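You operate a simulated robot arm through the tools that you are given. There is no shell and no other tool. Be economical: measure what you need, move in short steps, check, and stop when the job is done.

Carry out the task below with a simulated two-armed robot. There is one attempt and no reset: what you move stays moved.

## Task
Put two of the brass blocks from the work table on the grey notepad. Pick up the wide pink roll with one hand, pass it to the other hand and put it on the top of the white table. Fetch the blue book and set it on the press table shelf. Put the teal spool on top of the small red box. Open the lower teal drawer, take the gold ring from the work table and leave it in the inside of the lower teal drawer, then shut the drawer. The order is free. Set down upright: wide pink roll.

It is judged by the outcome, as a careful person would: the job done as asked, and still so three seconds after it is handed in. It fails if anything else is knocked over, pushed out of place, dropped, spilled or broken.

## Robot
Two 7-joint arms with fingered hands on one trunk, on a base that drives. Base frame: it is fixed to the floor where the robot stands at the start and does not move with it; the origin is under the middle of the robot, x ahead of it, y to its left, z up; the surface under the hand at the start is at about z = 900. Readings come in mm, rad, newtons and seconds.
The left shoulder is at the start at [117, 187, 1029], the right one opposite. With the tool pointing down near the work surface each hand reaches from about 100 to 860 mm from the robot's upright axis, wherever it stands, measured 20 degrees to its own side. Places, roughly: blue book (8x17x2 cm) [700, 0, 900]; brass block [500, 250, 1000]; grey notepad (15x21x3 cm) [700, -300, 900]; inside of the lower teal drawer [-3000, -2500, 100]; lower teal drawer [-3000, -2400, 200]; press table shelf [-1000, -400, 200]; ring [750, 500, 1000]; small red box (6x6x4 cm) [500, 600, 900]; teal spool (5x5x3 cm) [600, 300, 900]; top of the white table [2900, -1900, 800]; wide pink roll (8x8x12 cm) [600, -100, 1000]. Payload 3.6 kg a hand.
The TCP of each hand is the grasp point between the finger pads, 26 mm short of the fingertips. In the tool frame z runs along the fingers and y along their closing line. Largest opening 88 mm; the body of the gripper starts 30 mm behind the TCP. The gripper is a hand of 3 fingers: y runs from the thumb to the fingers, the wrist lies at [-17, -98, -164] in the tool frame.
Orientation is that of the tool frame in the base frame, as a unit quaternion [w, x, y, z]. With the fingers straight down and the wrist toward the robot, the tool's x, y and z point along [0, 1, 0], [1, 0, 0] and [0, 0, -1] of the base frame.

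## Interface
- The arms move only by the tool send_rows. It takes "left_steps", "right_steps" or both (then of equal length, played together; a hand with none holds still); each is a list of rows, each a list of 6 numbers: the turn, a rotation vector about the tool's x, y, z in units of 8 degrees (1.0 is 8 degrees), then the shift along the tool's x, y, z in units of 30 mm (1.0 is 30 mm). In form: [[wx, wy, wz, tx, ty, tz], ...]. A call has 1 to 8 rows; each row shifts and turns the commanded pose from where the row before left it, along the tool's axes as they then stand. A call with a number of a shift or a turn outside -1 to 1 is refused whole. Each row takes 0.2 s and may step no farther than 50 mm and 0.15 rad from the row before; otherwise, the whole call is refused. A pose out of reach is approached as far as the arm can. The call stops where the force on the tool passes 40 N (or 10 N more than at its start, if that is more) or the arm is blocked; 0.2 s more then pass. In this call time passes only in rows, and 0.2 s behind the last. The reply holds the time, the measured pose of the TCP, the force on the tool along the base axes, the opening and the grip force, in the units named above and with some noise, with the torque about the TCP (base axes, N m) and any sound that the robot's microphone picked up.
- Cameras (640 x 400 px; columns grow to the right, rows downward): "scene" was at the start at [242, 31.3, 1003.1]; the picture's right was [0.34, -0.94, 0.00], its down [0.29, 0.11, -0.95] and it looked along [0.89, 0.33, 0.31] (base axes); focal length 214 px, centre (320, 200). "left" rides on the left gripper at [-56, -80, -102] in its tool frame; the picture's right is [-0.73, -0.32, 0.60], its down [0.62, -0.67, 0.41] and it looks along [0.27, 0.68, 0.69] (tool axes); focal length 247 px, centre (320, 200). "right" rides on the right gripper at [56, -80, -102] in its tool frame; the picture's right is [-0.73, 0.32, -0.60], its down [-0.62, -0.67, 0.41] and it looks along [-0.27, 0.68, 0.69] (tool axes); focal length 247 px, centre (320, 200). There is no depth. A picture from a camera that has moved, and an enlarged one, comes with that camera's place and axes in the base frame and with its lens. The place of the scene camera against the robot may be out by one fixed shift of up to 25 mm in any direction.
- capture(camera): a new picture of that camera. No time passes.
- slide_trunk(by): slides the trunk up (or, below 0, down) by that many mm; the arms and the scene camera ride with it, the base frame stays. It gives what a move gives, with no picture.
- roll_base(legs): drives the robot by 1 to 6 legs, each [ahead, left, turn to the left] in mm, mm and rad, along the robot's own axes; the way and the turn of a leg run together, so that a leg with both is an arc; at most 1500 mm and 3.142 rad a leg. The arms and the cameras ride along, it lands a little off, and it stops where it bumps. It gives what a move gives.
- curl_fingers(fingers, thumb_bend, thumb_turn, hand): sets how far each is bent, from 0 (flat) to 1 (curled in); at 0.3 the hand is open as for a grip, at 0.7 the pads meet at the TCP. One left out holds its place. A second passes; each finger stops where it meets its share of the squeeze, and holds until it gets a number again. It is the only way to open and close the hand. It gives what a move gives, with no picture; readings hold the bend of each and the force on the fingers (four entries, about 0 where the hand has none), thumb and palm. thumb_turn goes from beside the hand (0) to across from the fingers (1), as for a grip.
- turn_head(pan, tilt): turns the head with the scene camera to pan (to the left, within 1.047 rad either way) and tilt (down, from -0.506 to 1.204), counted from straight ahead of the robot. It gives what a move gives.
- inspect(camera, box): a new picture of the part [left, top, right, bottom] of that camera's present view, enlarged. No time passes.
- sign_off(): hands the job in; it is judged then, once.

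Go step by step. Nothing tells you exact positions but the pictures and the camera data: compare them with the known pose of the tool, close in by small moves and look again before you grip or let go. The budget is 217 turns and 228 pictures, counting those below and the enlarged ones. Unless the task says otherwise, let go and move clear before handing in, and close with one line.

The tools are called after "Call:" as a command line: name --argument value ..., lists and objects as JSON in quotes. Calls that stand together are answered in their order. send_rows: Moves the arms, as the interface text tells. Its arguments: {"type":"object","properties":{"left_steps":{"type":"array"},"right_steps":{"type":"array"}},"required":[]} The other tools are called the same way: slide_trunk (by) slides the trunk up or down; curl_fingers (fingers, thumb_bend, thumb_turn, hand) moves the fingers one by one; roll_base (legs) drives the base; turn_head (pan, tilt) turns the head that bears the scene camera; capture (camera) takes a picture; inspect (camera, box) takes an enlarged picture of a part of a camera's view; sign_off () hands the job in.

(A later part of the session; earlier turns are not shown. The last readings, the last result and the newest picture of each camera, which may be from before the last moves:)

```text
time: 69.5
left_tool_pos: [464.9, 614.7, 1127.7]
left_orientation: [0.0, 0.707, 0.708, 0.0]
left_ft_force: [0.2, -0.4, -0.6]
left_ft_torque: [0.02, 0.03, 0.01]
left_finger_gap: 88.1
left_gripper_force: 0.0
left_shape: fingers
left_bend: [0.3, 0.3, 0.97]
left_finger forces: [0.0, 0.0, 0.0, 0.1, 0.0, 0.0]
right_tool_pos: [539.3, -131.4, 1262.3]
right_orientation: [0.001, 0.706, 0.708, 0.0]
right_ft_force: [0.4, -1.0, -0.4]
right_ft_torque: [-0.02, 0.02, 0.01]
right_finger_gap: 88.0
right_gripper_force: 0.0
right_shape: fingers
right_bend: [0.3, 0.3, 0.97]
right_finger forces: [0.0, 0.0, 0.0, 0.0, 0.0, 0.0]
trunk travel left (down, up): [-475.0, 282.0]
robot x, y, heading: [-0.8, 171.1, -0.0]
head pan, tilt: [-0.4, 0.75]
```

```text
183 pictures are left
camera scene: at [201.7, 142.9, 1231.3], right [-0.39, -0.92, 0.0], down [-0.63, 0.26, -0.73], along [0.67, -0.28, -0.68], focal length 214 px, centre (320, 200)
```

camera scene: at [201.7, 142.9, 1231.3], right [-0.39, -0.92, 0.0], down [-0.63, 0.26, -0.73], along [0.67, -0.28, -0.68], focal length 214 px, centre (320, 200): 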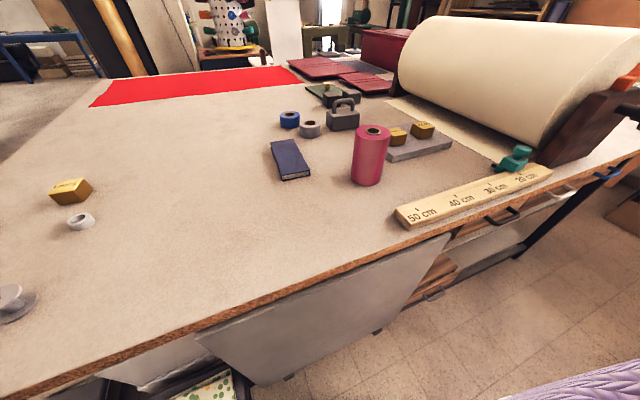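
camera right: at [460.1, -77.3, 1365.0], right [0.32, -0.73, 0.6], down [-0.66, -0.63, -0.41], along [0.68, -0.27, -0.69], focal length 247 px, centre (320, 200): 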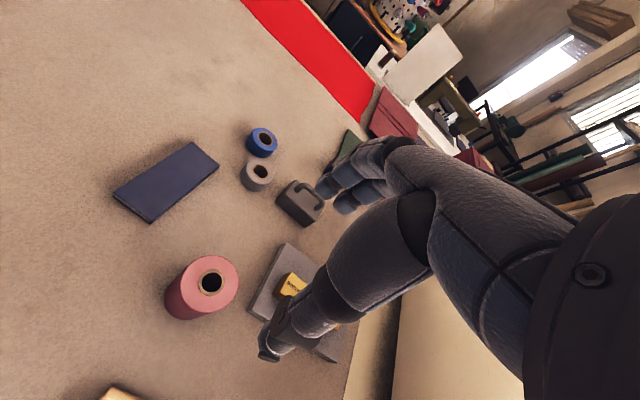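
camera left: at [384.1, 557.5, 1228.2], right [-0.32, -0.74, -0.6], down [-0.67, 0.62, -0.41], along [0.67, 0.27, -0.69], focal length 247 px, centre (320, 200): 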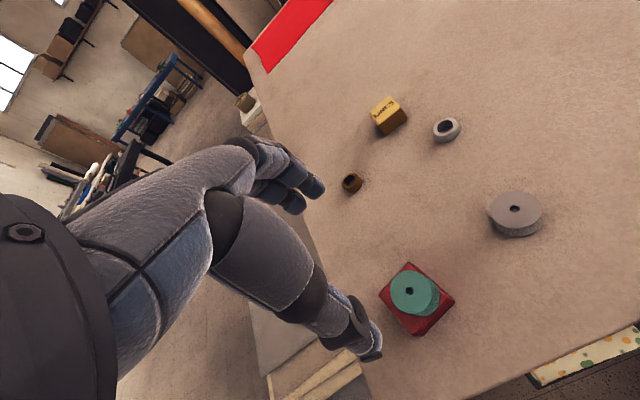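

Roll top is at about [561,−126]. I move above it, to z≈1085, and refine.

Call:
send_rows --right_steps '[[0, 0, 0, 0.1, 0.4, 0.9], [0, 0, 0, 0.1, 0.35, 1], [0, 0, 0, 0, 0, 1], [0, 0, 0, 0, 0, 1], [0, 0, 0, 0, 0, 1], [0, 0, 0, 0, 0, 1]]'

Call:
curl_fingers --hand "right" --fingers 0.2 --thumb_bend 0.2

Call:
capture --camera "right"

Call:
inspect --camera "scene" --box '[300, 80, 460, 200]'

```text
time: 70.9
left_tool_pos: [464.5, 614.0, 1124.6]
left_orientation: [0.0, 0.707, 0.707, -0.001]
left_ft_force: [0.1, -0.9, -0.3]
left_ft_torque: [0.01, 0.0, 0.01]
left_finger_gap: 88.0
left_gripper_force: 0.0
left_shape: fingers
left_bend: [0.3, 0.3, 0.97]
left_finger forces: [0.1, 0.1, 0.0, 0.0, 0.0, 0.0]
right_tool_pos: [561.8, -127.6, 1085.1]
right_orientation: [-0.001, 0.706, 0.709, 0.0]
right_ft_force: [0.1, -0.5, -0.3]
right_ft_torque: [0.0, 0.01, 0.01]
right_finger_gap: 88.3
right_gripper_force: 0.0
right_shape: fingers
right_bend: [0.3, 0.3, 0.97]
right_finger forces: [0.0, 0.0, 0.0, 0.0, 0.0, 0.1]
trunk travel left (down, up): [-475.0, 282.0]
robot x, y, heading: [-2.0, 167.5, 0.006]
head pan, tilt: [-0.4, 0.75]
```

```text
time: 71.9
left_tool_pos: [463.5, 614.7, 1126.4]
left_orientation: [0.0, 0.706, 0.708, 0.0]
left_ft_force: [-0.6, -0.2, 0.8]
left_ft_torque: [0.01, 0.01, 0.03]
left_finger_gap: 88.1
left_gripper_force: 0.0
left_shape: fingers
left_bend: [0.3, 0.3, 0.97]
left_finger forces: [0.0, 0.0, 0.0, 0.1, 0.1, 0.0]
right_tool_pos: [561.9, -127.2, 1085.5]
right_orientation: [0.001, 0.707, 0.708, 0.0]
right_ft_force: [-0.3, 0.8, 0.7]
right_ft_torque: [0.0, -0.01, 0.0]
right_finger_gap: 108.7
right_gripper_force: 0.0
right_shape: fingers
right_bend: [0.2, 0.2, 0.97]
right_finger forces: [0.0, 0.0, 0.0, 0.0, 0.0, 0.0]
trunk travel left (down, up): [-475.0, 282.0]
robot x, y, heading: [-0.5, 168.9, 0.001]
head pan, tilt: [-0.4, 0.75]
```

```text
182 pictures are left
camera right: at [482.1, -71.6, 1187.9], right [0.32, -0.73, 0.6], down [-0.66, -0.63, -0.41], along [0.68, -0.27, -0.69], focal length 247 px, centre (320, 200)
```

right: 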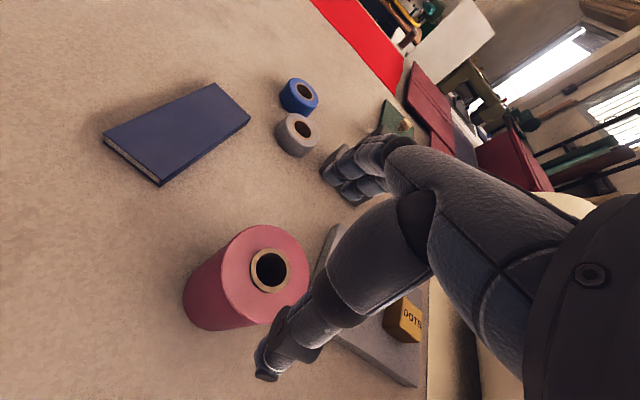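

```text
3.33 times, centred on (380, 140) of scene
camera zoom: at [201.6, 142.8, 1231.3], right [-0.39, -0.92, 0.0], down [-0.63, 0.26, -0.73], along [0.67, -0.28, -0.68], focal length 715 px, centre (120, 400)
```

zoom: 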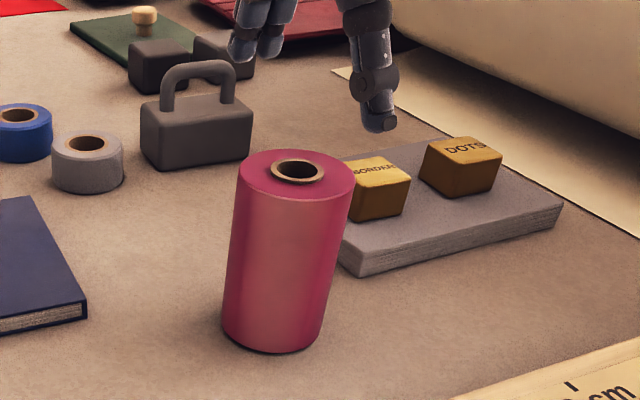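

Centred, and at 0.2 bend the opening is 109 mm. Descend to z≈1004 and close.

Call:
send_rows --right_steps '[[0, 0, 0, 0, -0.03, 0.9], [0, 0, 0, 0, 0, 0.9], [0, 0, 0, 0, 0, 0.9]]'

Call:
capture --camera "right"

Call:
inspect --camera "scene" --box '[300, 80, 460, 200]'

```text
time: 72.7
left_tool_pos: [462.9, 613.9, 1126.6]
left_orientation: [-0.001, 0.706, 0.708, -0.001]
left_ft_force: [0.4, -0.5, 0.0]
left_ft_torque: [0.0, 0.06, 0.03]
left_finger_gap: 88.0
left_gripper_force: 0.0
left_shape: fingers
left_bend: [0.3, 0.3, 0.97]
left_finger forces: [0.1, 0.0, 0.0, 0.0, 0.0, 0.1]
right_tool_pos: [560.7, -127.0, 1003.0]
right_orientation: [-0.001, 0.707, 0.707, 0.0]
right_ft_force: [-2.2, 0.0, 1.7]
right_ft_torque: [0.0, 0.04, -0.01]
right_finger_gap: 110.4
right_gripper_force: 1.2
right_shape: fingers
right_bend: [0.2, 0.19, 0.97]
right_finger forces: [0.0, 0.0, 0.0, 0.0, 2.5, 0.0]
trunk travel left (down, up): [-475.0, 282.0]
robot x, y, heading: [-1.9, 168.8, 0.003]
head pan, tilt: [-0.4, 0.75]
```

```text
180 pictures are left
camera right: at [480.4, -71.2, 1106.3], right [0.32, -0.73, 0.6], down [-0.66, -0.62, -0.41], along [0.68, -0.27, -0.69], focal length 247 px, centre (320, 200)
```

right: 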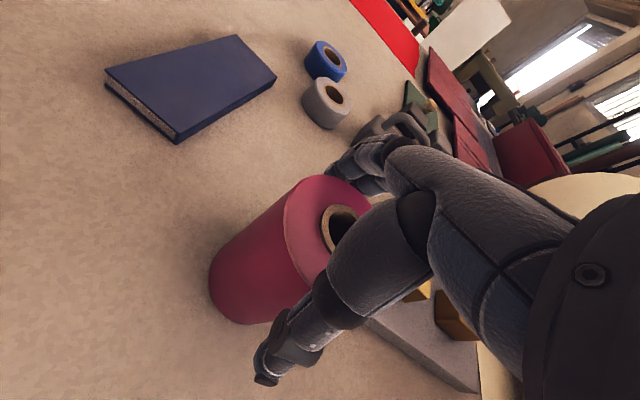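

```text
3.33 times, centred on (380, 140) of scene
camera zoom: at [201.1, 142.8, 1231.4], right [-0.39, -0.92, 0.0], down [-0.63, 0.26, -0.73], along [0.67, -0.28, -0.68], focal length 715 px, centre (120, 400)
```

zoom: 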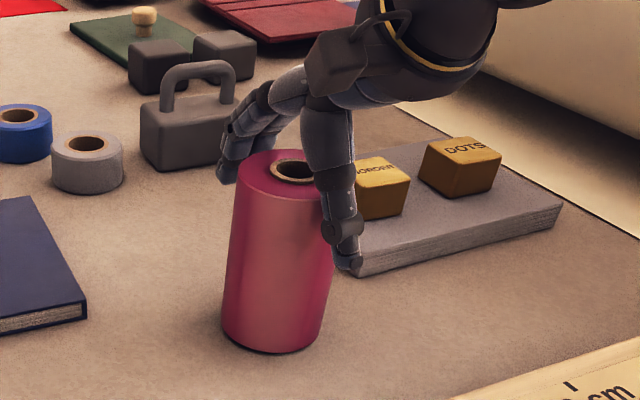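

The thumb touches lightly; I back 5 mm toward the robot and close.

Call:
send_rows --right_steps '[[0, 0, 0, 0, -0.2, 0]]'

Call:
curl_fingers --hand "right" --fingers 0.6 --thumb_bend 0.6

Call:
inspect --camera "scene" --box '[300, 80, 460, 200]'

```text
time: 73.1
left_tool_pos: [463.5, 614.4, 1125.8]
left_orientation: [0.0, 0.706, 0.708, 0.001]
left_ft_force: [0.3, 0.0, 0.4]
left_ft_torque: [-0.03, 0.0, 0.03]
left_finger_gap: 88.1
left_gripper_force: 0.1
left_shape: fingers
left_bend: [0.3, 0.3, 0.97]
left_finger forces: [0.0, 0.0, 0.1, 0.0, 0.0, 0.1]
right_tool_pos: [554.0, -127.4, 1004.1]
right_orientation: [0.001, 0.706, 0.708, 0.0]
right_ft_force: [0.4, 0.7, -1.2]
right_ft_torque: [-0.02, 0.04, 0.02]
right_finger_gap: 109.3
right_gripper_force: 0.0
right_shape: fingers
right_bend: [0.2, 0.2, 0.97]
right_finger forces: [0.0, 0.0, 0.0, 0.0, 0.0, 0.0]
trunk travel left (down, up): [-475.0, 282.0]
robot x, y, heading: [-1.0, 167.2, 0.002]
head pan, tilt: [-0.4, 0.75]
```

```text
time: 74.1
left_tool_pos: [464.3, 613.6, 1125.2]
left_orientation: [0.0, 0.707, 0.707, 0.0]
left_ft_force: [-0.5, -0.3, 0.2]
left_ft_torque: [-0.01, -0.01, -0.02]
left_finger_gap: 87.8
left_gripper_force: 0.1
left_shape: fingers
left_bend: [0.3, 0.3, 0.97]
left_finger forces: [0.0, 0.0, 0.1, 0.0, 0.0, 0.1]
right_tool_pos: [553.6, -126.5, 1005.5]
right_orientation: [0.001, 0.707, 0.707, 0.001]
right_ft_force: [3.2, -0.9, 5.4]
right_ft_torque: [-0.03, -0.66, -0.02]
right_finger_gap: 68.2
right_gripper_force: 32.7
right_shape: fingers
right_bend: [0.39, 0.51, 0.96]
right_finger forces: [23.3, 11.1, 0.0, 0.1, 31.2, 0.1]
trunk travel left (down, up): [-475.0, 282.0]
robot x, y, heading: [1.0, 171.2, 0.001]
head pan, tilt: [-0.4, 0.75]
```

```text
3.33 times, centred on (380, 140) of scene
camera zoom: at [201.6, 143.0, 1231.3], right [-0.39, -0.92, 0.0], down [-0.63, 0.26, -0.73], along [0.67, -0.28, -0.68], focal length 715 px, centre (120, 400)
```

zoom: 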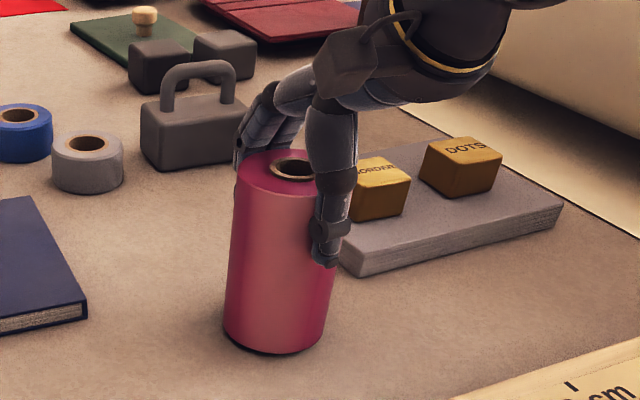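

Gripped. I lift and check the hold.

Call:
send_rows --right_steps '[[0, 0, 0, 0, 0, -0.5], [0, 0, 0, 0, 0, -1], [0, 0, 0, 0, 0, -1], [0, 0, 0, 0, 0, -1], [0, 0, 0, 0, 0, -1], [0, 0, 0, 0, 0, -1], [0, 0, 0, 0.5, 0, -1], [0, 0, 0, 1, 0, -0.5]]'

Call:
capture --camera "scene"

Call:
capture --camera "right"

```text
time: 75.9
left_tool_pos: [464.1, 614.1, 1125.7]
left_orientation: [0.0, 0.707, 0.708, 0.001]
left_ft_force: [-0.1, 0.3, 0.3]
left_ft_torque: [0.0, 0.0, 0.02]
left_finger_gap: 88.0
left_gripper_force: 0.1
left_shape: fingers
left_bend: [0.3, 0.3, 0.97]
left_finger forces: [0.1, 0.0, 0.1, 0.1, 0.0, 0.0]
right_tool_pos: [554.0, -82.6, 1213.0]
right_orientation: [0.0, 0.706, 0.708, -0.001]
right_ft_force: [-0.2, 0.3, -3.7]
right_ft_torque: [0.0, 0.01, -0.04]
right_finger_gap: 67.7
right_gripper_force: 31.9
right_shape: fingers
right_bend: [0.4, 0.52, 0.96]
right_finger forces: [21.9, 9.7, 0.0, 0.0, 31.4, 0.0]
trunk travel left (down, up): [-475.0, 282.0]
robot x, y, heading: [0.3, 166.0, 0.004]
head pan, tilt: [-0.4, 0.75]
```

```text
177 pictures are left
camera scene: at [202.2, 143.5, 1231.1], right [-0.39, -0.92, 0.0], down [-0.63, 0.26, -0.73], along [0.67, -0.28, -0.68], focal length 214 px, centre (320, 200)
```

scene: 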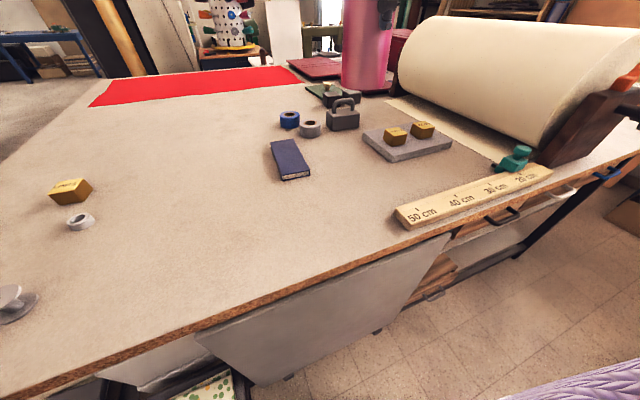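

```text
176 pictures are left
camera right: at [474.9, -26.2, 1316.7], right [0.32, -0.73, 0.6], down [-0.66, -0.63, -0.41], along [0.68, -0.27, -0.69], focal length 247 px, centre (320, 200)
```

right: 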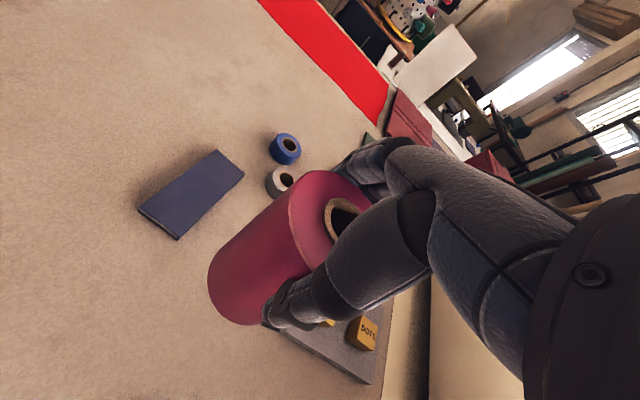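

The roll is held firmly, but my grip is too deep to leave room for the other hand. I'll set it down again here and re-grip it shallower.

Call:
send_rows --right_steps '[[0, 0, 0, 0, 0, 1], [0, 0, 0, 0, 0, 1], [0, 0, 0, 0, 0, 1], [0, 0, 0, 0, 0, 1], [0, 0, 0, 0, 0, 1], [0, 0, 0, 0, 0, 1], [0, 0, 0, 0, 0, 0.7]]'

Call:
send_rows --right_steps '[[0, 0, 0, 0, 0, 0.1], [0, 0, 0, 0, 0, 0.07], [0, 0, 0, 0, 0, 0.07]]'

Call:
inspect --camera "scene" --box '[240, 80, 440, 220]'

```text
time: 77.5
left_tool_pos: [463.8, 613.7, 1125.5]
left_orientation: [0.0, 0.706, 0.708, 0.0]
left_ft_force: [-0.4, 0.7, 0.9]
left_ft_torque: [-0.02, -0.03, -0.01]
left_finger_gap: 88.1
left_gripper_force: 0.1
left_shape: fingers
left_bend: [0.3, 0.3, 0.97]
left_finger forces: [0.0, 0.1, 0.0, 0.0, 0.0, 0.0]
right_tool_pos: [554.1, -82.3, 1011.8]
right_orientation: [0.0, 0.706, 0.709, 0.0]
right_ft_force: [-0.5, 0.5, -3.4]
right_ft_torque: [0.0, -0.02, 0.0]
right_finger_gap: 67.8
right_gripper_force: 31.4
right_shape: fingers
right_bend: [0.4, 0.52, 0.96]
right_finger forces: [21.8, 9.8, 0.0, 0.0, 31.3, 0.1]
trunk travel left (down, up): [-475.0, 282.0]
robot x, y, heading: [-1.1, 169.8, -0.001]
head pan, tilt: [-0.4, 0.75]
```

```text
time: 78.3
left_tool_pos: [464.2, 613.7, 1124.8]
left_orientation: [0.0, 0.707, 0.708, 0.0]
left_ft_force: [0.4, 0.2, 0.0]
left_ft_torque: [-0.01, -0.04, 0.0]
left_finger_gap: 87.8
left_gripper_force: 0.0
left_shape: fingers
left_bend: [0.3, 0.3, 0.97]
left_finger forces: [0.0, 0.0, 0.0, 0.0, 0.1, 0.1]
right_tool_pos: [553.5, -80.1, 1006.5]
right_orientation: [0.0, 0.706, 0.708, 0.0]
right_ft_force: [-0.2, -1.0, -3.0]
right_ft_torque: [0.03, 0.02, 0.02]
right_finger_gap: 67.9
right_gripper_force: 31.5
right_shape: fingers
right_bend: [0.4, 0.52, 0.96]
right_finger forces: [21.9, 9.7, 0.0, 0.0, 31.4, 0.0]
trunk travel left (down, up): [-475.0, 282.0]
robot x, y, heading: [-1.7, 169.4, 0.004]
head pan, tilt: [-0.4, 0.75]
```

```text
2.86 times, centred on (340, 150) of scene
camera zoom: at [202.0, 142.6, 1231.2], right [-0.39, -0.92, 0.0], down [-0.63, 0.26, -0.73], along [0.67, -0.28, -0.68], focal length 613 px, centre (263, 343)
```

zoom: 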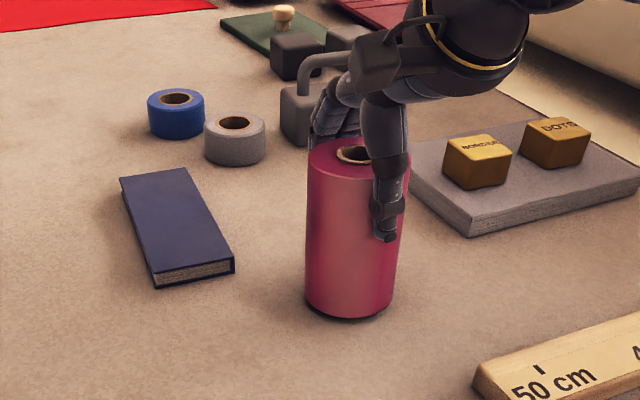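

Call:
send_rows --right_steps '[[0, 0, 0, 0, 0, 0.07], [0, 0, 0, 0, 0, 0.07], [0, 0, 0, 0, 0, 0.05]]'

Call:
curl_fingers --hand "right" --fingers 0.2 --thumb_bend 0.2

Call:
send_rows --right_steps '[[0, 0, 0, 0, 0.1, -0.5]]'

Call:
curl_fingers --hand "right" --fingers 0.6 --thumb_bend 0.6

Call:
inspect --camera "scene" --box '[240, 80, 440, 220]'

```text
time: 79.1
left_tool_pos: [461.4, 613.4, 1126.8]
left_orientation: [0.0, 0.706, 0.708, 0.0]
left_ft_force: [-0.9, 0.1, -0.2]
left_ft_torque: [0.02, 0.02, 0.05]
left_finger_gap: 88.1
left_gripper_force: 0.1
left_shape: fingers
left_bend: [0.3, 0.3, 0.97]
left_finger forces: [0.0, 0.0, 0.1, 0.0, 0.0, 0.1]
right_tool_pos: [553.6, -81.8, 1006.0]
right_orientation: [0.002, 0.706, 0.708, 0.003]
right_ft_force: [-3.8, -0.3, 15.7]
right_ft_torque: [-0.02, -0.31, -0.02]
right_finger_gap: 67.7
right_gripper_force: 31.1
right_shape: fingers
right_bend: [0.41, 0.52, 0.96]
right_finger forces: [19.7, 9.3, 0.0, 0.1, 32.8, 0.0]
trunk travel left (down, up): [-475.0, 282.0]
robot x, y, heading: [0.7, 169.7, 0.009]
head pan, tilt: [-0.4, 0.75]
```

```text
time: 80.1
left_tool_pos: [463.3, 614.3, 1125.9]
left_orientation: [0.0, 0.706, 0.708, -0.001]
left_ft_force: [-0.5, 1.0, 0.6]
left_ft_torque: [0.01, -0.05, -0.02]
left_finger_gap: 88.1
left_gripper_force: 0.1
left_shape: fingers
left_bend: [0.3, 0.3, 0.97]
left_finger forces: [0.1, 0.0, 0.1, 0.1, 0.0, 0.1]
right_tool_pos: [554.2, -81.3, 1001.1]
right_orientation: [0.0, 0.707, 0.707, -0.001]
right_ft_force: [0.3, -0.3, 0.4]
right_ft_torque: [0.0, -0.01, 0.02]
right_finger_gap: 108.9
right_gripper_force: 0.0
right_shape: fingers
right_bend: [0.2, 0.2, 0.97]
right_finger forces: [0.0, 0.0, 0.0, 0.0, 0.0, 0.0]
trunk travel left (down, up): [-475.0, 282.0]
robot x, y, heading: [-3.0, 171.3, -0.0]
head pan, tilt: [-0.4, 0.75]
```

```text
time: 80.5
left_tool_pos: [463.6, 614.1, 1125.5]
left_orientation: [0.0, 0.707, 0.707, 0.0]
left_ft_force: [0.6, 0.9, -0.3]
left_ft_torque: [0.01, 0.03, 0.03]
left_finger_gap: 88.1
left_gripper_force: 0.0
left_shape: fingers
left_bend: [0.3, 0.3, 0.97]
left_finger forces: [0.0, 0.0, 0.0, 0.1, 0.1, 0.0]
right_tool_pos: [557.1, -82.3, 1016.2]
right_orientation: [0.0, 0.706, 0.708, 0.0]
right_ft_force: [0.8, 0.0, 1.5]
right_ft_torque: [-0.01, -0.02, 0.03]
right_finger_gap: 108.6
right_gripper_force: 0.1
right_shape: fingers
right_bend: [0.2, 0.2, 0.97]
right_finger forces: [0.0, 0.0, 0.0, 0.1, 0.0, 0.0]
trunk travel left (down, up): [-475.0, 282.0]
robot x, y, heading: [0.4, 167.6, 0.004]
head pan, tilt: [-0.4, 0.75]
```

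```text
time: 81.5
left_tool_pos: [463.5, 613.9, 1125.4]
left_orientation: [0.0, 0.706, 0.708, 0.0]
left_ft_force: [0.0, 0.2, -0.5]
left_ft_torque: [-0.01, 0.04, 0.02]
left_finger_gap: 88.0
left_gripper_force: 0.1
left_shape: fingers
left_bend: [0.3, 0.3, 0.97]
left_finger forces: [0.0, 0.0, 0.1, 0.0, 0.1, 0.0]
right_tool_pos: [556.5, -82.5, 1017.9]
right_orientation: [0.0, 0.706, 0.708, 0.001]
right_ft_force: [0.4, -0.4, 4.7]
right_ft_torque: [0.05, -0.46, -0.01]
right_finger_gap: 68.9
right_gripper_force: 25.1
right_shape: fingers
right_bend: [0.41, 0.47, 0.97]
right_finger forces: [18.3, 7.1, 0.1, 0.0, 24.4, 0.1]
trunk travel left (down, up): [-475.0, 282.0]
robot x, y, heading: [1.4, 170.5, 0.004]
head pan, tilt: [-0.4, 0.75]
```

```text
2.86 times, centred on (340, 150) of scene
camera zoom: at [201.4, 142.9, 1231.4], right [-0.39, -0.92, 0.0], down [-0.63, 0.26, -0.73], along [0.67, -0.28, -0.68], focal length 613 px, centre (263, 343)
```

zoom: 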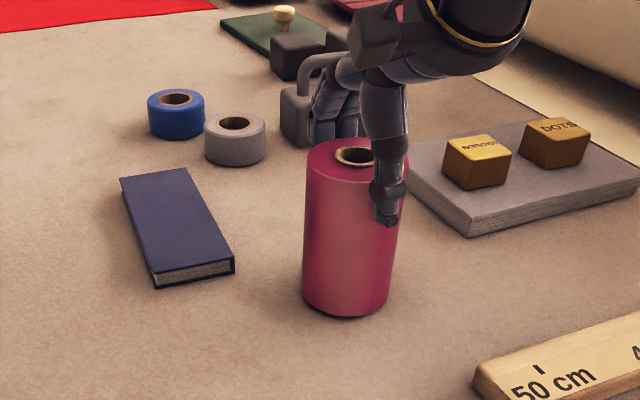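

Now the grip leaves the lower half free. I lift the roll and bring it to the middle while the left hand turns to point sideways.

Call:
send_rows --right_steps '[[0, 0, 0, 0, 0, -0.5], [0, 0, 0, 0, 0, -1], [0, 0, 0, 0, 0, -1], [0, 0, 0, 0, 0, -1], [0, 0, 0, 0.8, -0.2, -0.8], [0, 0, 0, 0.9, -0.2, -0.8], [0, 0, 0, 0.9, -0.2, -0.8], [0, 0, 0, 0.9, -0.2, -0.8]]' --left_steps '[[0, -1, 0, 0, 0, 0], [0, -1, 0, 0, 0, 0], [0, -1, 0, 0, 0, 0], [0, -1, 0, 0, 0, 0], [0, -1, 0, 0, 0, 0], [0, -1, 0, 0, 0, 0], [0, -1, 0, 0, 0, 0], [0, -1, 0, 0, 0, 0]]'

Call:
turn_head --pan 0.15 --tilt 0.4

Call:
capture --camera "scene"

Call:
capture --camera "left"

```text
time: 83.3
left_tool_pos: [463.5, 613.7, 1124.6]
left_orientation: [0.376, 0.599, 0.6, -0.374]
left_ft_force: [0.0, -0.7, -0.5]
left_ft_torque: [-0.01, 0.03, -0.03]
left_finger_gap: 88.2
left_gripper_force: 0.0
left_shape: fingers
left_bend: [0.3, 0.3, 0.97]
left_finger forces: [0.1, 0.0, 0.1, 0.0, 0.0, 0.1]
right_tool_pos: [531.4, 26.1, 1217.2]
right_orientation: [0.0, 0.706, 0.709, -0.002]
right_ft_force: [0.5, 0.0, -4.2]
right_ft_torque: [0.01, 0.01, 0.01]
right_finger_gap: 68.8
right_gripper_force: 23.8
right_shape: fingers
right_bend: [0.41, 0.47, 0.96]
right_finger forces: [17.6, 6.5, 0.0, 0.0, 24.0, 0.1]
trunk travel left (down, up): [-475.0, 282.0]
robot x, y, heading: [-0.5, 167.4, -0.003]
head pan, tilt: [-0.4, 0.75]
```

```text
time: 84.2
left_tool_pos: [463.1, 613.8, 1124.3]
left_orientation: [0.375, 0.599, 0.6, -0.374]
left_ft_force: [-0.6, 0.3, -1.1]
left_ft_torque: [-0.01, -0.02, 0.04]
left_finger_gap: 87.9
left_gripper_force: 0.0
left_shape: fingers
left_bend: [0.3, 0.3, 0.97]
left_finger forces: [0.0, 0.0, 0.1, 0.0, 0.0, 0.1]
right_tool_pos: [533.1, 24.3, 1218.2]
right_orientation: [0.001, 0.706, 0.708, 0.0]
right_ft_force: [0.1, 0.4, -3.4]
right_ft_torque: [-0.02, -0.01, 0.0]
right_finger_gap: 68.6
right_gripper_force: 23.9
right_shape: fingers
right_bend: [0.41, 0.47, 0.96]
right_finger forces: [17.6, 6.5, 0.0, 0.0, 24.1, 0.0]
trunk travel left (down, up): [-475.0, 282.0]
robot x, y, heading: [-0.1, 168.3, -0.002]
head pan, tilt: [0.15, 0.4]
```

```text
173 pictures are left
camera scene: at [217.1, 188.8, 1262.2], right [0.15, -0.99, 0.0], down [-0.39, -0.06, -0.92], along [0.91, 0.14, -0.39], focal length 214 px, centre (320, 200)
```

scene: 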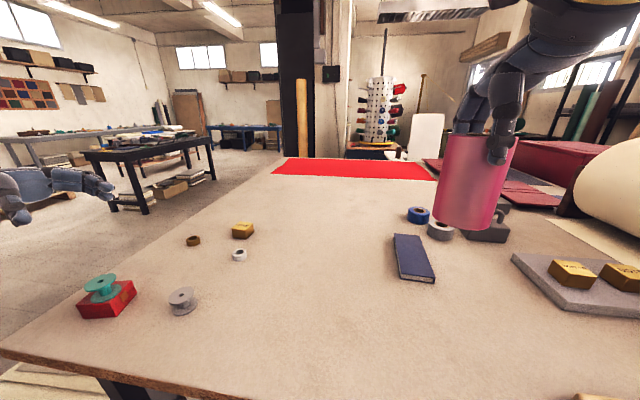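

```text
172 pictures are left
camera left: at [384.1, 680.7, 1219.7], right [-0.32, -0.86, 0.4], down [-0.67, -0.1, -0.74], along [0.68, -0.5, -0.54], focal length 247 px, centre (320, 200)
```

left: 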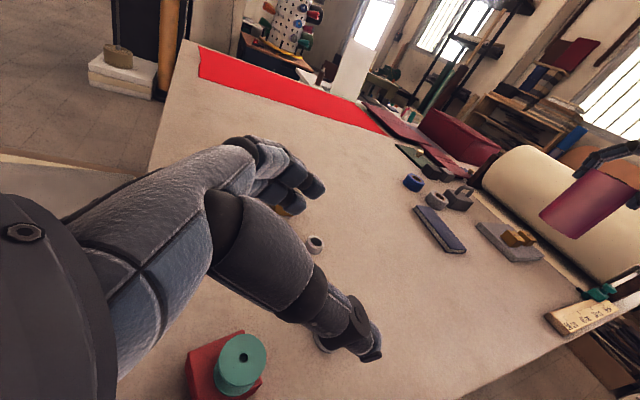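

I finish turning the left hand, open it wider and bring it toward the roll at lower-half height.

Call:
curl_fingers --hand "left" --fingers 0.2 --thumb_bend 0.2

Call:
send_rows --left_steps '[[0, -1, 0, 0, 0, 0], [0, -1, 0, 0, 0, 0], [0, 0, 0, -0.215, 0.148, 0.975], [0, 0, 0, -0.215, 0.148, 0.975], [0, 0, 0, -0.215, 0.148, 0.975], [0, 0, 0, -0.215, 0.148, 0.975], [0, 0, 0, -0.215, 0.148, 0.975], [0, 0, 0, -0.215, 0.148, 0.975]]'

Call:
send_rows --left_steps '[[0, 0, 0, -0.215, 0.148, 0.975], [0, 0, 0, -0.215, 0.148, 0.975], [0, 0, 0, -0.215, 0.148, 0.975], [0, 0, 0, -0.215, 0.148, 0.975], [0, 0, 0, -0.215, 0.148, 0.975], [0, 0, 0, -0.215, 0.148, 0.975], [0, 0, 0, -0.215, 0.148, 0.975]]'

Call:
capture --camera "scene"

Call:
capture --camera "left"

```text
time: 85.2
left_tool_pos: [464.1, 613.8, 1123.7]
left_orientation: [0.376, 0.599, 0.6, -0.374]
left_ft_force: [-0.1, 0.2, 0.1]
left_ft_torque: [-0.02, -0.03, 0.0]
left_finger_gap: 108.6
left_gripper_force: 0.0
left_shape: fingers
left_bend: [0.2, 0.2, 0.97]
left_finger forces: [0.0, 0.1, 0.0, 0.1, 0.1, 0.0]
right_tool_pos: [533.5, 23.7, 1218.1]
right_orientation: [0.0, 0.706, 0.708, 0.0]
right_ft_force: [0.5, 0.8, -3.3]
right_ft_torque: [-0.02, 0.02, 0.02]
right_finger_gap: 68.7
right_gripper_force: 24.1
right_shape: fingers
right_bend: [0.41, 0.47, 0.96]
right_finger forces: [17.7, 6.7, 0.0, 0.0, 24.1, 0.0]
trunk travel left (down, up): [-475.0, 282.0]
robot x, y, heading: [0.6, 168.7, 0.004]
head pan, tilt: [0.15, 0.4]
```

```text
time: 87.0
left_tool_pos: [490.4, 433.6, 1133.9]
left_orientation: [0.455, 0.541, 0.543, -0.454]
left_ft_force: [-0.3, -0.2, -0.3]
left_ft_torque: [0.0, 0.01, 0.01]
left_finger_gap: 108.5
left_gripper_force: 0.1
left_shape: fingers
left_bend: [0.2, 0.2, 0.97]
left_finger forces: [0.1, 0.0, 0.0, 0.1, 0.0, 0.0]
right_tool_pos: [533.7, 24.8, 1218.3]
right_orientation: [0.0, 0.706, 0.708, 0.0]
right_ft_force: [0.5, 0.3, -4.4]
right_ft_torque: [0.01, 0.01, 0.01]
right_finger_gap: 68.7
right_gripper_force: 24.5
right_shape: fingers
right_bend: [0.41, 0.47, 0.96]
right_finger forces: [17.7, 6.6, 0.1, 0.1, 24.1, 0.0]
trunk travel left (down, up): [-475.0, 282.0]
robot x, y, heading: [1.9, 171.4, 0.005]
head pan, tilt: [0.15, 0.4]
```

```text
time: 88.7
left_tool_pos: [523.3, 225.2, 1143.6]
left_orientation: [0.455, 0.541, 0.543, -0.453]
left_ft_force: [-0.1, 0.0, 0.2]
left_ft_torque: [0.01, -0.01, -0.03]
left_finger_gap: 108.9
left_gripper_force: 0.0
left_shape: fingers
left_bend: [0.2, 0.2, 0.97]
left_finger forces: [0.0, 0.1, 0.1, 0.0, 0.1, 0.0]
right_tool_pos: [532.7, 24.0, 1217.8]
right_orientation: [-0.001, 0.706, 0.708, -0.001]
right_ft_force: [-0.7, -0.9, -3.9]
right_ft_torque: [0.0, 0.01, 0.02]
right_finger_gap: 68.6
right_gripper_force: 24.2
right_shape: fingers
right_bend: [0.41, 0.47, 0.96]
right_finger forces: [17.6, 6.6, 0.0, 0.0, 24.2, 0.1]
trunk travel left (down, up): [-475.0, 282.0]
robot x, y, heading: [-2.0, 172.4, 0.0]
head pan, tilt: [0.15, 0.4]
```

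```text
171 pictures are left
camera scene: at [217.3, 188.3, 1262.3], right [0.15, -0.99, 0.0], down [-0.39, -0.06, -0.92], along [0.91, 0.14, -0.39], focal length 214 px, centre (320, 200)
```

scene: 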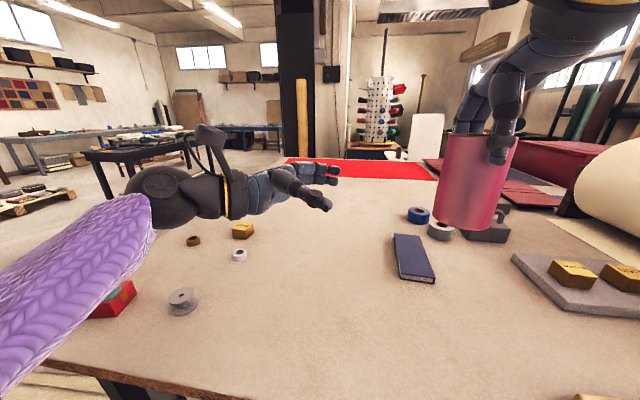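

```text
170 pictures are left
camera left: at [442.8, 316.0, 1217.3], right [-0.32, -0.72, 0.62], down [-0.66, -0.3, -0.69], along [0.68, -0.63, -0.38], focal length 247 px, centre (320, 200)
```

left: 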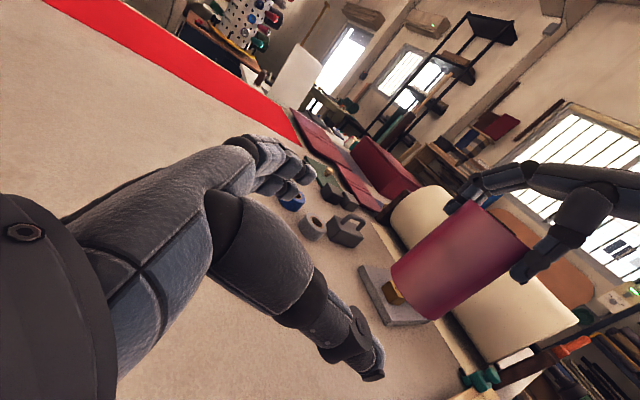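

Left hand is aligned at the lower half. I advance until the fingertips are just short of the roll, then check.

Call:
send_rows --left_steps '[[0, 0, 0, -0.145, 0.07, 0.82], [0, 0, 0, -0.145, 0.07, 0.82], [0, 0, 0, -0.145, 0.07, 0.82], [0, 0, 0, -0.145, 0.07, 0.82], [0, 0, 0, -0.145, 0.07, 0.82]]'

Call:
capture --camera "left"

Call:
capture --camera "right"

Call:
inspect --camera "scene" --box '[340, 80, 580, 260]'

```text
time: 89.8
left_tool_pos: [533.4, 101.1, 1140.2]
left_orientation: [0.455, 0.54, 0.543, -0.454]
left_ft_force: [0.1, 1.3, -0.6]
left_ft_torque: [0.02, 0.02, 0.02]
left_finger_gap: 108.8
left_gripper_force: 0.1
left_shape: fingers
left_bend: [0.2, 0.2, 0.97]
left_finger forces: [0.0, 0.0, 0.0, 0.0, 0.0, 0.0]
right_tool_pos: [534.3, 24.1, 1217.8]
right_orientation: [0.0, 0.706, 0.708, 0.0]
right_ft_force: [0.3, 0.2, -3.2]
right_ft_torque: [0.01, -0.02, 0.02]
right_finger_gap: 68.6
right_gripper_force: 24.0
right_shape: fingers
right_bend: [0.41, 0.47, 0.96]
right_finger forces: [17.5, 6.6, 0.1, 0.0, 24.2, 0.0]
trunk travel left (down, up): [-475.0, 282.0]
robot x, y, heading: [-2.7, 172.9, -0.002]
head pan, tilt: [0.15, 0.4]
```

```text
169 pictures are left
camera left: at [453.6, 191.5, 1213.0], right [-0.32, -0.72, 0.62], down [-0.66, -0.3, -0.69], along [0.68, -0.63, -0.38], focal length 247 px, centre (320, 200)
```

left: 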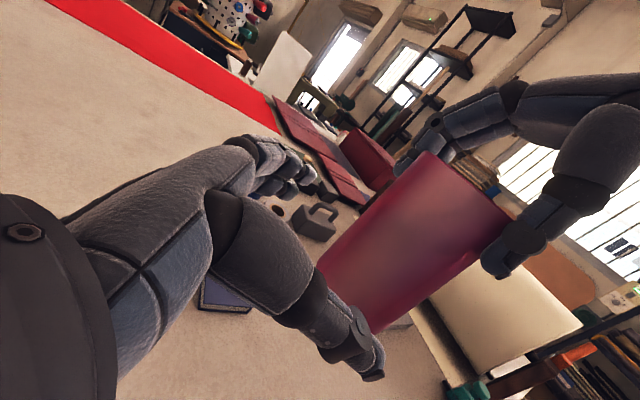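

```text
168 pictures are left
camera right: at [453.5, 79.8, 1319.9], right [0.32, -0.73, 0.6], down [-0.66, -0.62, -0.41], along [0.68, -0.27, -0.69], focal length 247 px, centre (320, 200)
```

right: 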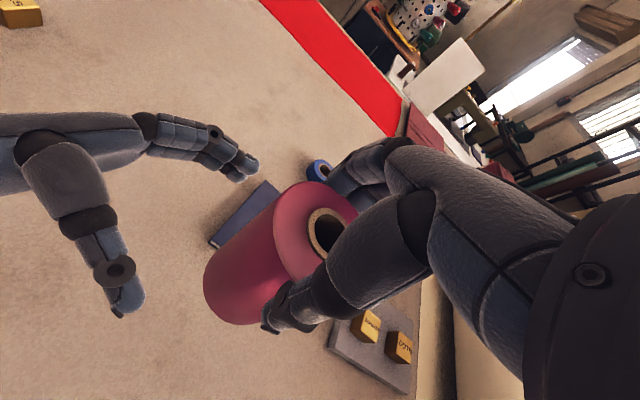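

```text
2.22 times, centred on (460, 170) of scene
camera zoom: at [217.1, 188.2, 1262.3], right [0.15, -0.99, 0.0], down [-0.39, -0.06, -0.92], along [0.91, 0.14, -0.39], focal length 477 px, centre (9, 267)
```

zoom: 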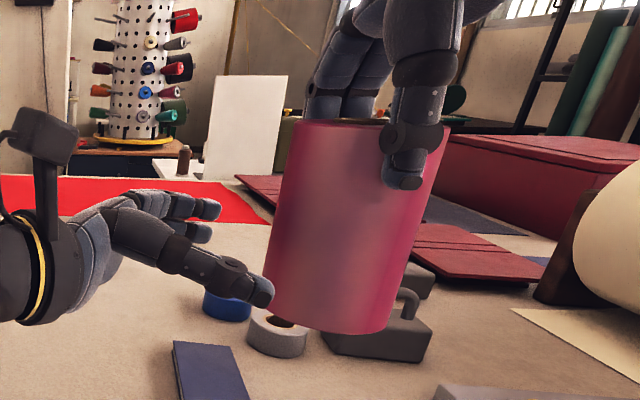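

Thumb and fingers straddle the roll with clearance. I advance further in small steps.

Call:
send_rows --left_steps '[[0, 0, 0, -0.16, 0, 0.5], [0, 0, 0, -0.12, 0, 0.5], [0, 0, 0, -0.1, 0, 0.5], [0, 0, 0, -0.08, 0, 0.4]]'

Call:
capture --camera "left"

Call:
inspect --camera "scene" --box '[340, 80, 580, 260]'

```text
time: 90.8
left_tool_pos: [530.9, 41.7, 1145.8]
left_orientation: [0.455, 0.542, 0.542, -0.454]
left_ft_force: [-0.4, -0.9, 0.4]
left_ft_torque: [-0.02, 0.02, 0.01]
left_finger_gap: 108.8
left_gripper_force: 0.0
left_shape: fingers
left_bend: [0.2, 0.2, 0.97]
left_finger forces: [0.1, 0.0, 0.1, 0.1, 0.1, 0.0]
right_tool_pos: [532.6, 23.7, 1218.8]
right_orientation: [0.0, 0.706, 0.708, 0.0]
right_ft_force: [-0.5, 0.6, -3.8]
right_ft_torque: [-0.01, 0.04, 0.0]
right_finger_gap: 68.7
right_gripper_force: 24.2
right_shape: fingers
right_bend: [0.41, 0.47, 0.96]
right_finger forces: [17.5, 6.6, 0.0, 0.1, 24.1, 0.1]
trunk travel left (down, up): [-475.0, 282.0]
robot x, y, heading: [-2.6, 169.9, 0.003]
head pan, tilt: [0.15, 0.4]
```

```text
166 pictures are left
camera left: at [451.7, 132.1, 1217.9], right [-0.32, -0.72, 0.62], down [-0.66, -0.3, -0.69], along [0.68, -0.63, -0.38], focal length 247 px, centre (320, 200)
```

left: 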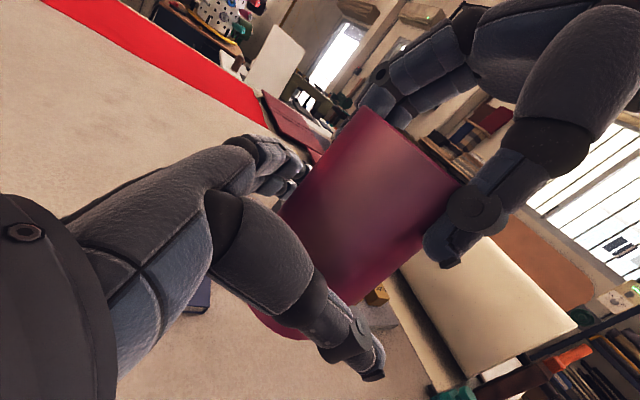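

```text
2.22 times, centred on (460, 170) of scene
camera zoom: at [217.1, 188.6, 1262.3], right [0.15, -0.99, 0.0], down [-0.39, -0.06, -0.92], along [0.91, 0.14, -0.39], focal length 477 px, centre (9, 267)
```

zoom: 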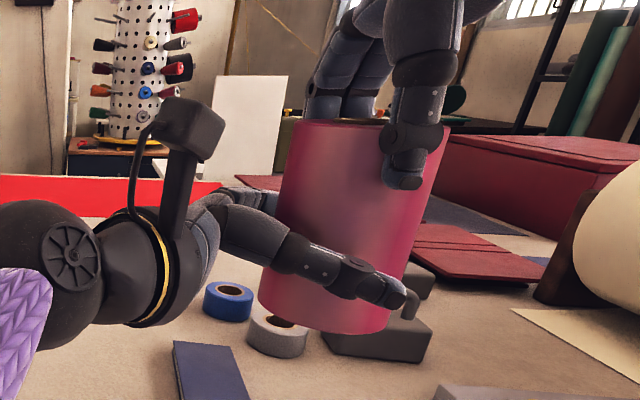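

Good clearance all round. A little deeper, then close the left hand.

Call:
send_rows --left_steps '[[0, 0, 0, -0.03, 0.05, 0.25]]'

Call:
curl_fingers --hand "left" --fingers 0.6 --thumb_bend 0.6

Call:
inspect --camera "scene" --box '[340, 80, 580, 260]'

```text
time: 91.2
left_tool_pos: [533.8, 35.1, 1144.4]
left_orientation: [0.455, 0.541, 0.542, -0.454]
left_ft_force: [1.0, 0.4, -0.7]
left_ft_torque: [0.01, -0.01, 0.0]
left_finger_gap: 108.8
left_gripper_force: 0.0
left_shape: fingers
left_bend: [0.2, 0.2, 0.97]
left_finger forces: [0.1, 0.1, 0.0, 0.1, 0.1, 0.0]
right_tool_pos: [532.8, 24.2, 1217.4]
right_orientation: [0.0, 0.706, 0.708, 0.0]
right_ft_force: [0.2, 0.3, -4.2]
right_ft_torque: [-0.01, 0.03, -0.04]
right_finger_gap: 68.6
right_gripper_force: 24.0
right_shape: fingers
right_bend: [0.41, 0.47, 0.96]
right_finger forces: [17.6, 6.6, 0.1, 0.0, 24.1, 0.0]
trunk travel left (down, up): [-475.0, 282.0]
robot x, y, heading: [1.5, 172.4, 0.001]
head pan, tilt: [0.15, 0.4]
```

```text
time: 92.2
left_tool_pos: [534.0, 35.4, 1143.5]
left_orientation: [0.455, 0.54, 0.543, -0.454]
left_ft_force: [1.4, 1.5, 0.3]
left_ft_torque: [0.0, 0.02, 0.25]
left_finger_gap: 68.6
left_gripper_force: 26.6
left_shape: fingers
left_bend: [0.44, 0.42, 0.97]
left_finger forces: [16.5, 11.1, 0.0, 0.0, 26.2, 0.0]
right_tool_pos: [532.7, 25.4, 1218.9]
right_orientation: [-0.001, 0.706, 0.708, 0.0]
right_ft_force: [-1.1, -1.4, -0.9]
right_ft_torque: [-0.09, 0.14, -0.2]
right_finger_gap: 68.4
right_gripper_force: 24.9
right_shape: fingers
right_bend: [0.41, 0.47, 0.96]
right_finger forces: [18.1, 5.7, 0.0, 0.0, 25.4, 0.1]
trunk travel left (down, up): [-475.0, 282.0]
robot x, y, heading: [-0.0, 168.7, 0.005]
head pan, tilt: [0.15, 0.4]
```

```text
2.22 times, centred on (460, 170) of scene
camera zoom: at [217.1, 188.8, 1262.3], right [0.15, -0.99, 0.0], down [-0.39, -0.06, -0.92], along [0.91, 0.14, -0.39], focal length 477 px, centre (9, 267)
```

zoom: 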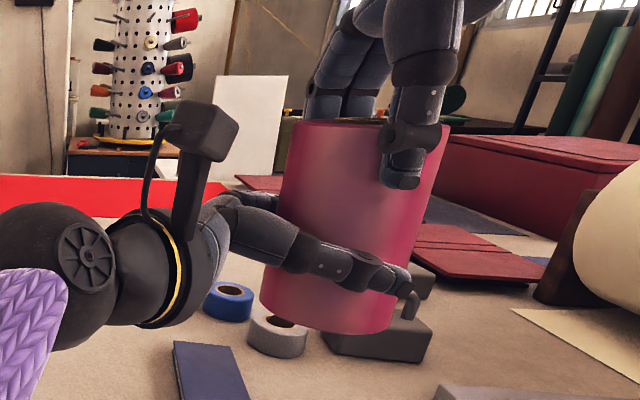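

Both hands hold the roll. I open the right hand and raise it clear.

Call:
curl_fingers --hand "right" --fingers 0.2 --thumb_bend 0.2

Call:
send_rows --right_steps '[[0, 0, 0, 0, 0, -0.5], [0, 0, 0, 0, 0, -1], [0, 0, 0, 0, 0, -1], [0, 0, 0, -0.8, -0.3, -0.5], [0, 0, 0, -1, -0.3, 0], [0, 0, 0, -1, -0.3, 0], [0, 0, 0, -1, -0.5, 0], [0, 0, 0, -1, -0.5, 0]]'

Call:
capture --camera "scene"

Call:
capture --camera "left"

```text
time: 93.2
left_tool_pos: [534.4, 35.7, 1143.4]
left_orientation: [0.455, 0.541, 0.542, -0.454]
left_ft_force: [-0.2, -0.4, 0.6]
left_ft_torque: [0.05, -0.01, 0.01]
left_finger_gap: 68.4
left_gripper_force: 27.2
left_shape: fingers
left_bend: [0.45, 0.43, 0.97]
left_finger forces: [16.9, 10.5, 0.1, 0.0, 27.3, 0.1]
right_tool_pos: [533.1, 24.4, 1217.5]
right_orientation: [0.0, 0.707, 0.708, 0.0]
right_ft_force: [-0.3, 0.0, 0.4]
right_ft_torque: [0.03, 0.01, 0.0]
right_finger_gap: 108.5
right_gripper_force: 0.1
right_shape: fingers
right_bend: [0.2, 0.2, 0.97]
right_finger forces: [0.1, 0.1, 0.1, 0.0, 0.1, 0.1]
trunk travel left (down, up): [-475.0, 282.0]
robot x, y, heading: [0.2, 170.0, 0.001]
head pan, tilt: [0.15, 0.4]
```

```text
time: 95.0
left_tool_pos: [533.3, 34.8, 1145.3]
left_orientation: [0.455, 0.541, 0.543, -0.454]
left_ft_force: [0.1, -0.5, 0.4]
left_ft_torque: [0.05, -0.01, 0.01]
left_finger_gap: 68.6
left_gripper_force: 26.6
left_shape: fingers
left_bend: [0.45, 0.43, 0.97]
left_finger forces: [17.1, 10.5, 0.0, 0.0, 27.2, 0.0]
right_tool_pos: [474.1, -122.1, 1308.5]
right_orientation: [0.0, 0.706, 0.709, 0.0]
right_ft_force: [0.1, -0.6, 0.0]
right_ft_torque: [0.0, -0.02, -0.01]
right_finger_gap: 108.4
right_gripper_force: 0.1
right_shape: fingers
right_bend: [0.2, 0.2, 0.97]
right_finger forces: [0.1, 0.0, 0.0, 0.0, 0.0, 0.0]
trunk travel left (down, up): [-475.0, 282.0]
robot x, y, heading: [-0.4, 170.0, 0.003]
head pan, tilt: [0.15, 0.4]
```

```text
163 pictures are left
camera scene: at [216.5, 188.0, 1262.4], right [0.15, -0.99, 0.0], down [-0.38, -0.06, -0.92], along [0.91, 0.14, -0.39], focal length 214 px, centre (320, 200)
```

scene: 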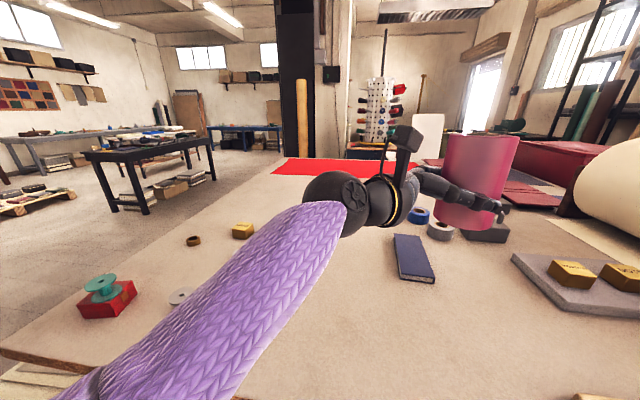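

```text
162 pictures are left
camera left: at [453.5, 125.2, 1216.9], right [-0.32, -0.72, 0.62], down [-0.66, -0.3, -0.69], along [0.68, -0.63, -0.38], focal length 247 px, centre (320, 200)
```

left: 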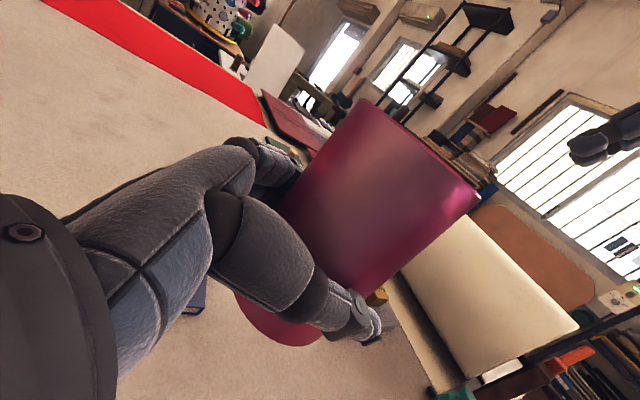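

The roll is now in the left hand alone. I back away from the table and look around to the right for the white table.

Call:
roll_base --legs '[[-500, 0, 0]]'

Call:
turn_head --pan -0.5 --tilt 0.15

Call:
capture --camera "scene"

Call:
turn_head --pan -1.04 --tilt 0.3

Call:
capture --camera "scene"

```text
time: 98.0
left_tool_pos: [55.0, 20.2, 1142.0]
left_orientation: [0.448, 0.546, 0.54, -0.458]
left_ft_force: [0.9, -0.1, -4.4]
left_ft_torque: [0.02, 0.02, 0.0]
left_finger_gap: 68.4
left_gripper_force: 27.5
left_shape: fingers
left_bend: [0.45, 0.43, 0.97]
left_finger forces: [17.0, 10.7, 0.0, 0.1, 27.0, 0.1]
right_tool_pos: [-5.6, -133.8, 1307.6]
right_orientation: [0.0, 0.713, 0.701, 0.0]
right_ft_force: [0.1, 0.0, 0.0]
right_ft_torque: [0.01, 0.05, 0.05]
right_finger_gap: 108.7
right_gripper_force: 0.0
right_shape: fingers
right_bend: [0.2, 0.2, 0.97]
right_finger forces: [0.0, 0.0, 0.0, 0.0, 0.0, 0.0]
trunk travel left (down, up): [-475.0, 282.0]
robot x, y, heading: [-479.2, 169.5, -0.016]
head pan, tilt: [0.15, 0.4]
stopped in leg 1: the robot was blocked; the commanded pose is now the measured one
```

```text
time: 99.0
left_tool_pos: [53.5, 21.3, 1142.1]
left_orientation: [0.451, 0.546, 0.538, -0.458]
left_ft_force: [0.7, -1.0, -3.5]
left_ft_torque: [0.06, -0.03, -0.05]
left_finger_gap: 68.7
left_gripper_force: 27.4
left_shape: fingers
left_bend: [0.45, 0.43, 0.97]
left_finger forces: [16.9, 10.7, 0.0, 0.0, 27.2, 0.0]
right_tool_pos: [-8.1, -134.1, 1308.2]
right_orientation: [0.002, 0.713, 0.701, 0.0]
right_ft_force: [-0.6, -0.3, 0.1]
right_ft_torque: [0.02, -0.01, -0.02]
right_finger_gap: 108.9
right_gripper_force: 0.0
right_shape: fingers
right_bend: [0.2, 0.2, 0.97]
right_finger forces: [0.1, 0.0, 0.1, 0.0, 0.1, 0.0]
trunk travel left (down, up): [-475.0, 282.0]
robot x, y, heading: [-479.9, 166.9, -0.017]
head pan, tilt: [-0.499, 0.15]
```

```text
161 pictures are left
camera scene: at [-271.0, 121.9, 1285.5], right [-0.49, -0.87, 0.0], down [-0.13, 0.07, -0.99], along [0.86, -0.49, -0.15], focal length 214 px, centre (320, 200)
```

scene: 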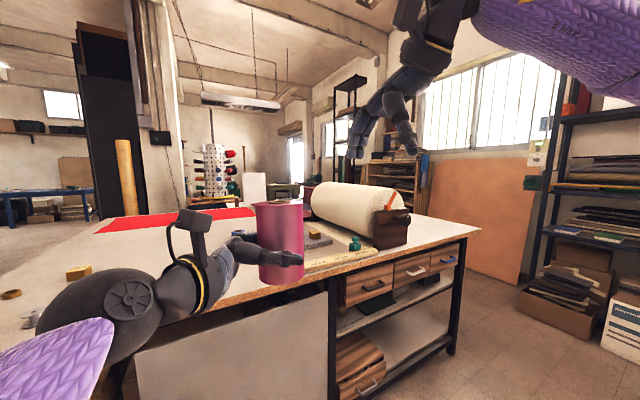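

```text
time: 100.0
left_tool_pos: [53.4, 21.5, 1143.4]
left_orientation: [0.45, 0.546, 0.538, -0.459]
left_ft_force: [-0.6, -0.7, -3.8]
left_ft_torque: [0.06, 0.01, 0.0]
left_finger_gap: 68.5
left_gripper_force: 27.4
left_shape: fingers
left_bend: [0.45, 0.43, 0.97]
left_finger forces: [16.8, 10.8, 0.1, 0.0, 27.2, 0.2]
right_tool_pos: [-7.4, -133.1, 1308.3]
right_orientation: [0.001, 0.713, 0.702, 0.0]
right_ft_force: [-0.3, -0.4, -0.4]
right_ft_torque: [-0.02, -0.01, -0.01]
right_finger_gap: 108.8
right_gripper_force: 0.0
right_shape: fingers
right_bend: [0.2, 0.2, 0.97]
right_finger forces: [0.0, 0.0, 0.0, 0.0, 0.0, 0.1]
trunk travel left (down, up): [-475.0, 282.0]
robot x, y, heading: [-477.1, 164.5, -0.022]
head pan, tilt: [-1.04, 0.3]
```

```text
160 pictures are left
camera scene: at [-305.7, 86.2, 1271.6], right [-0.87, -0.49, 0.0], down [-0.15, 0.26, -0.96], along [0.47, -0.83, -0.3], focal length 214 px, centre (320, 200)
```

scene: 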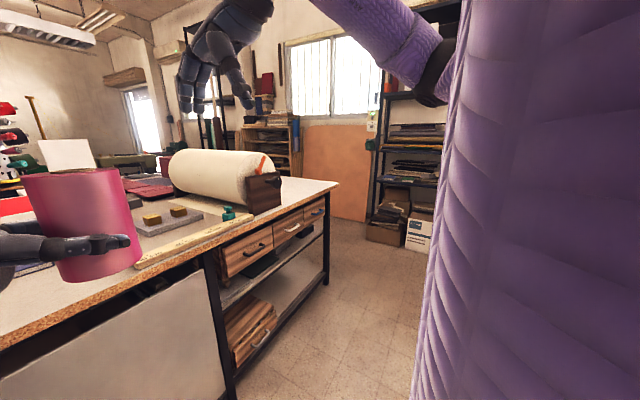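

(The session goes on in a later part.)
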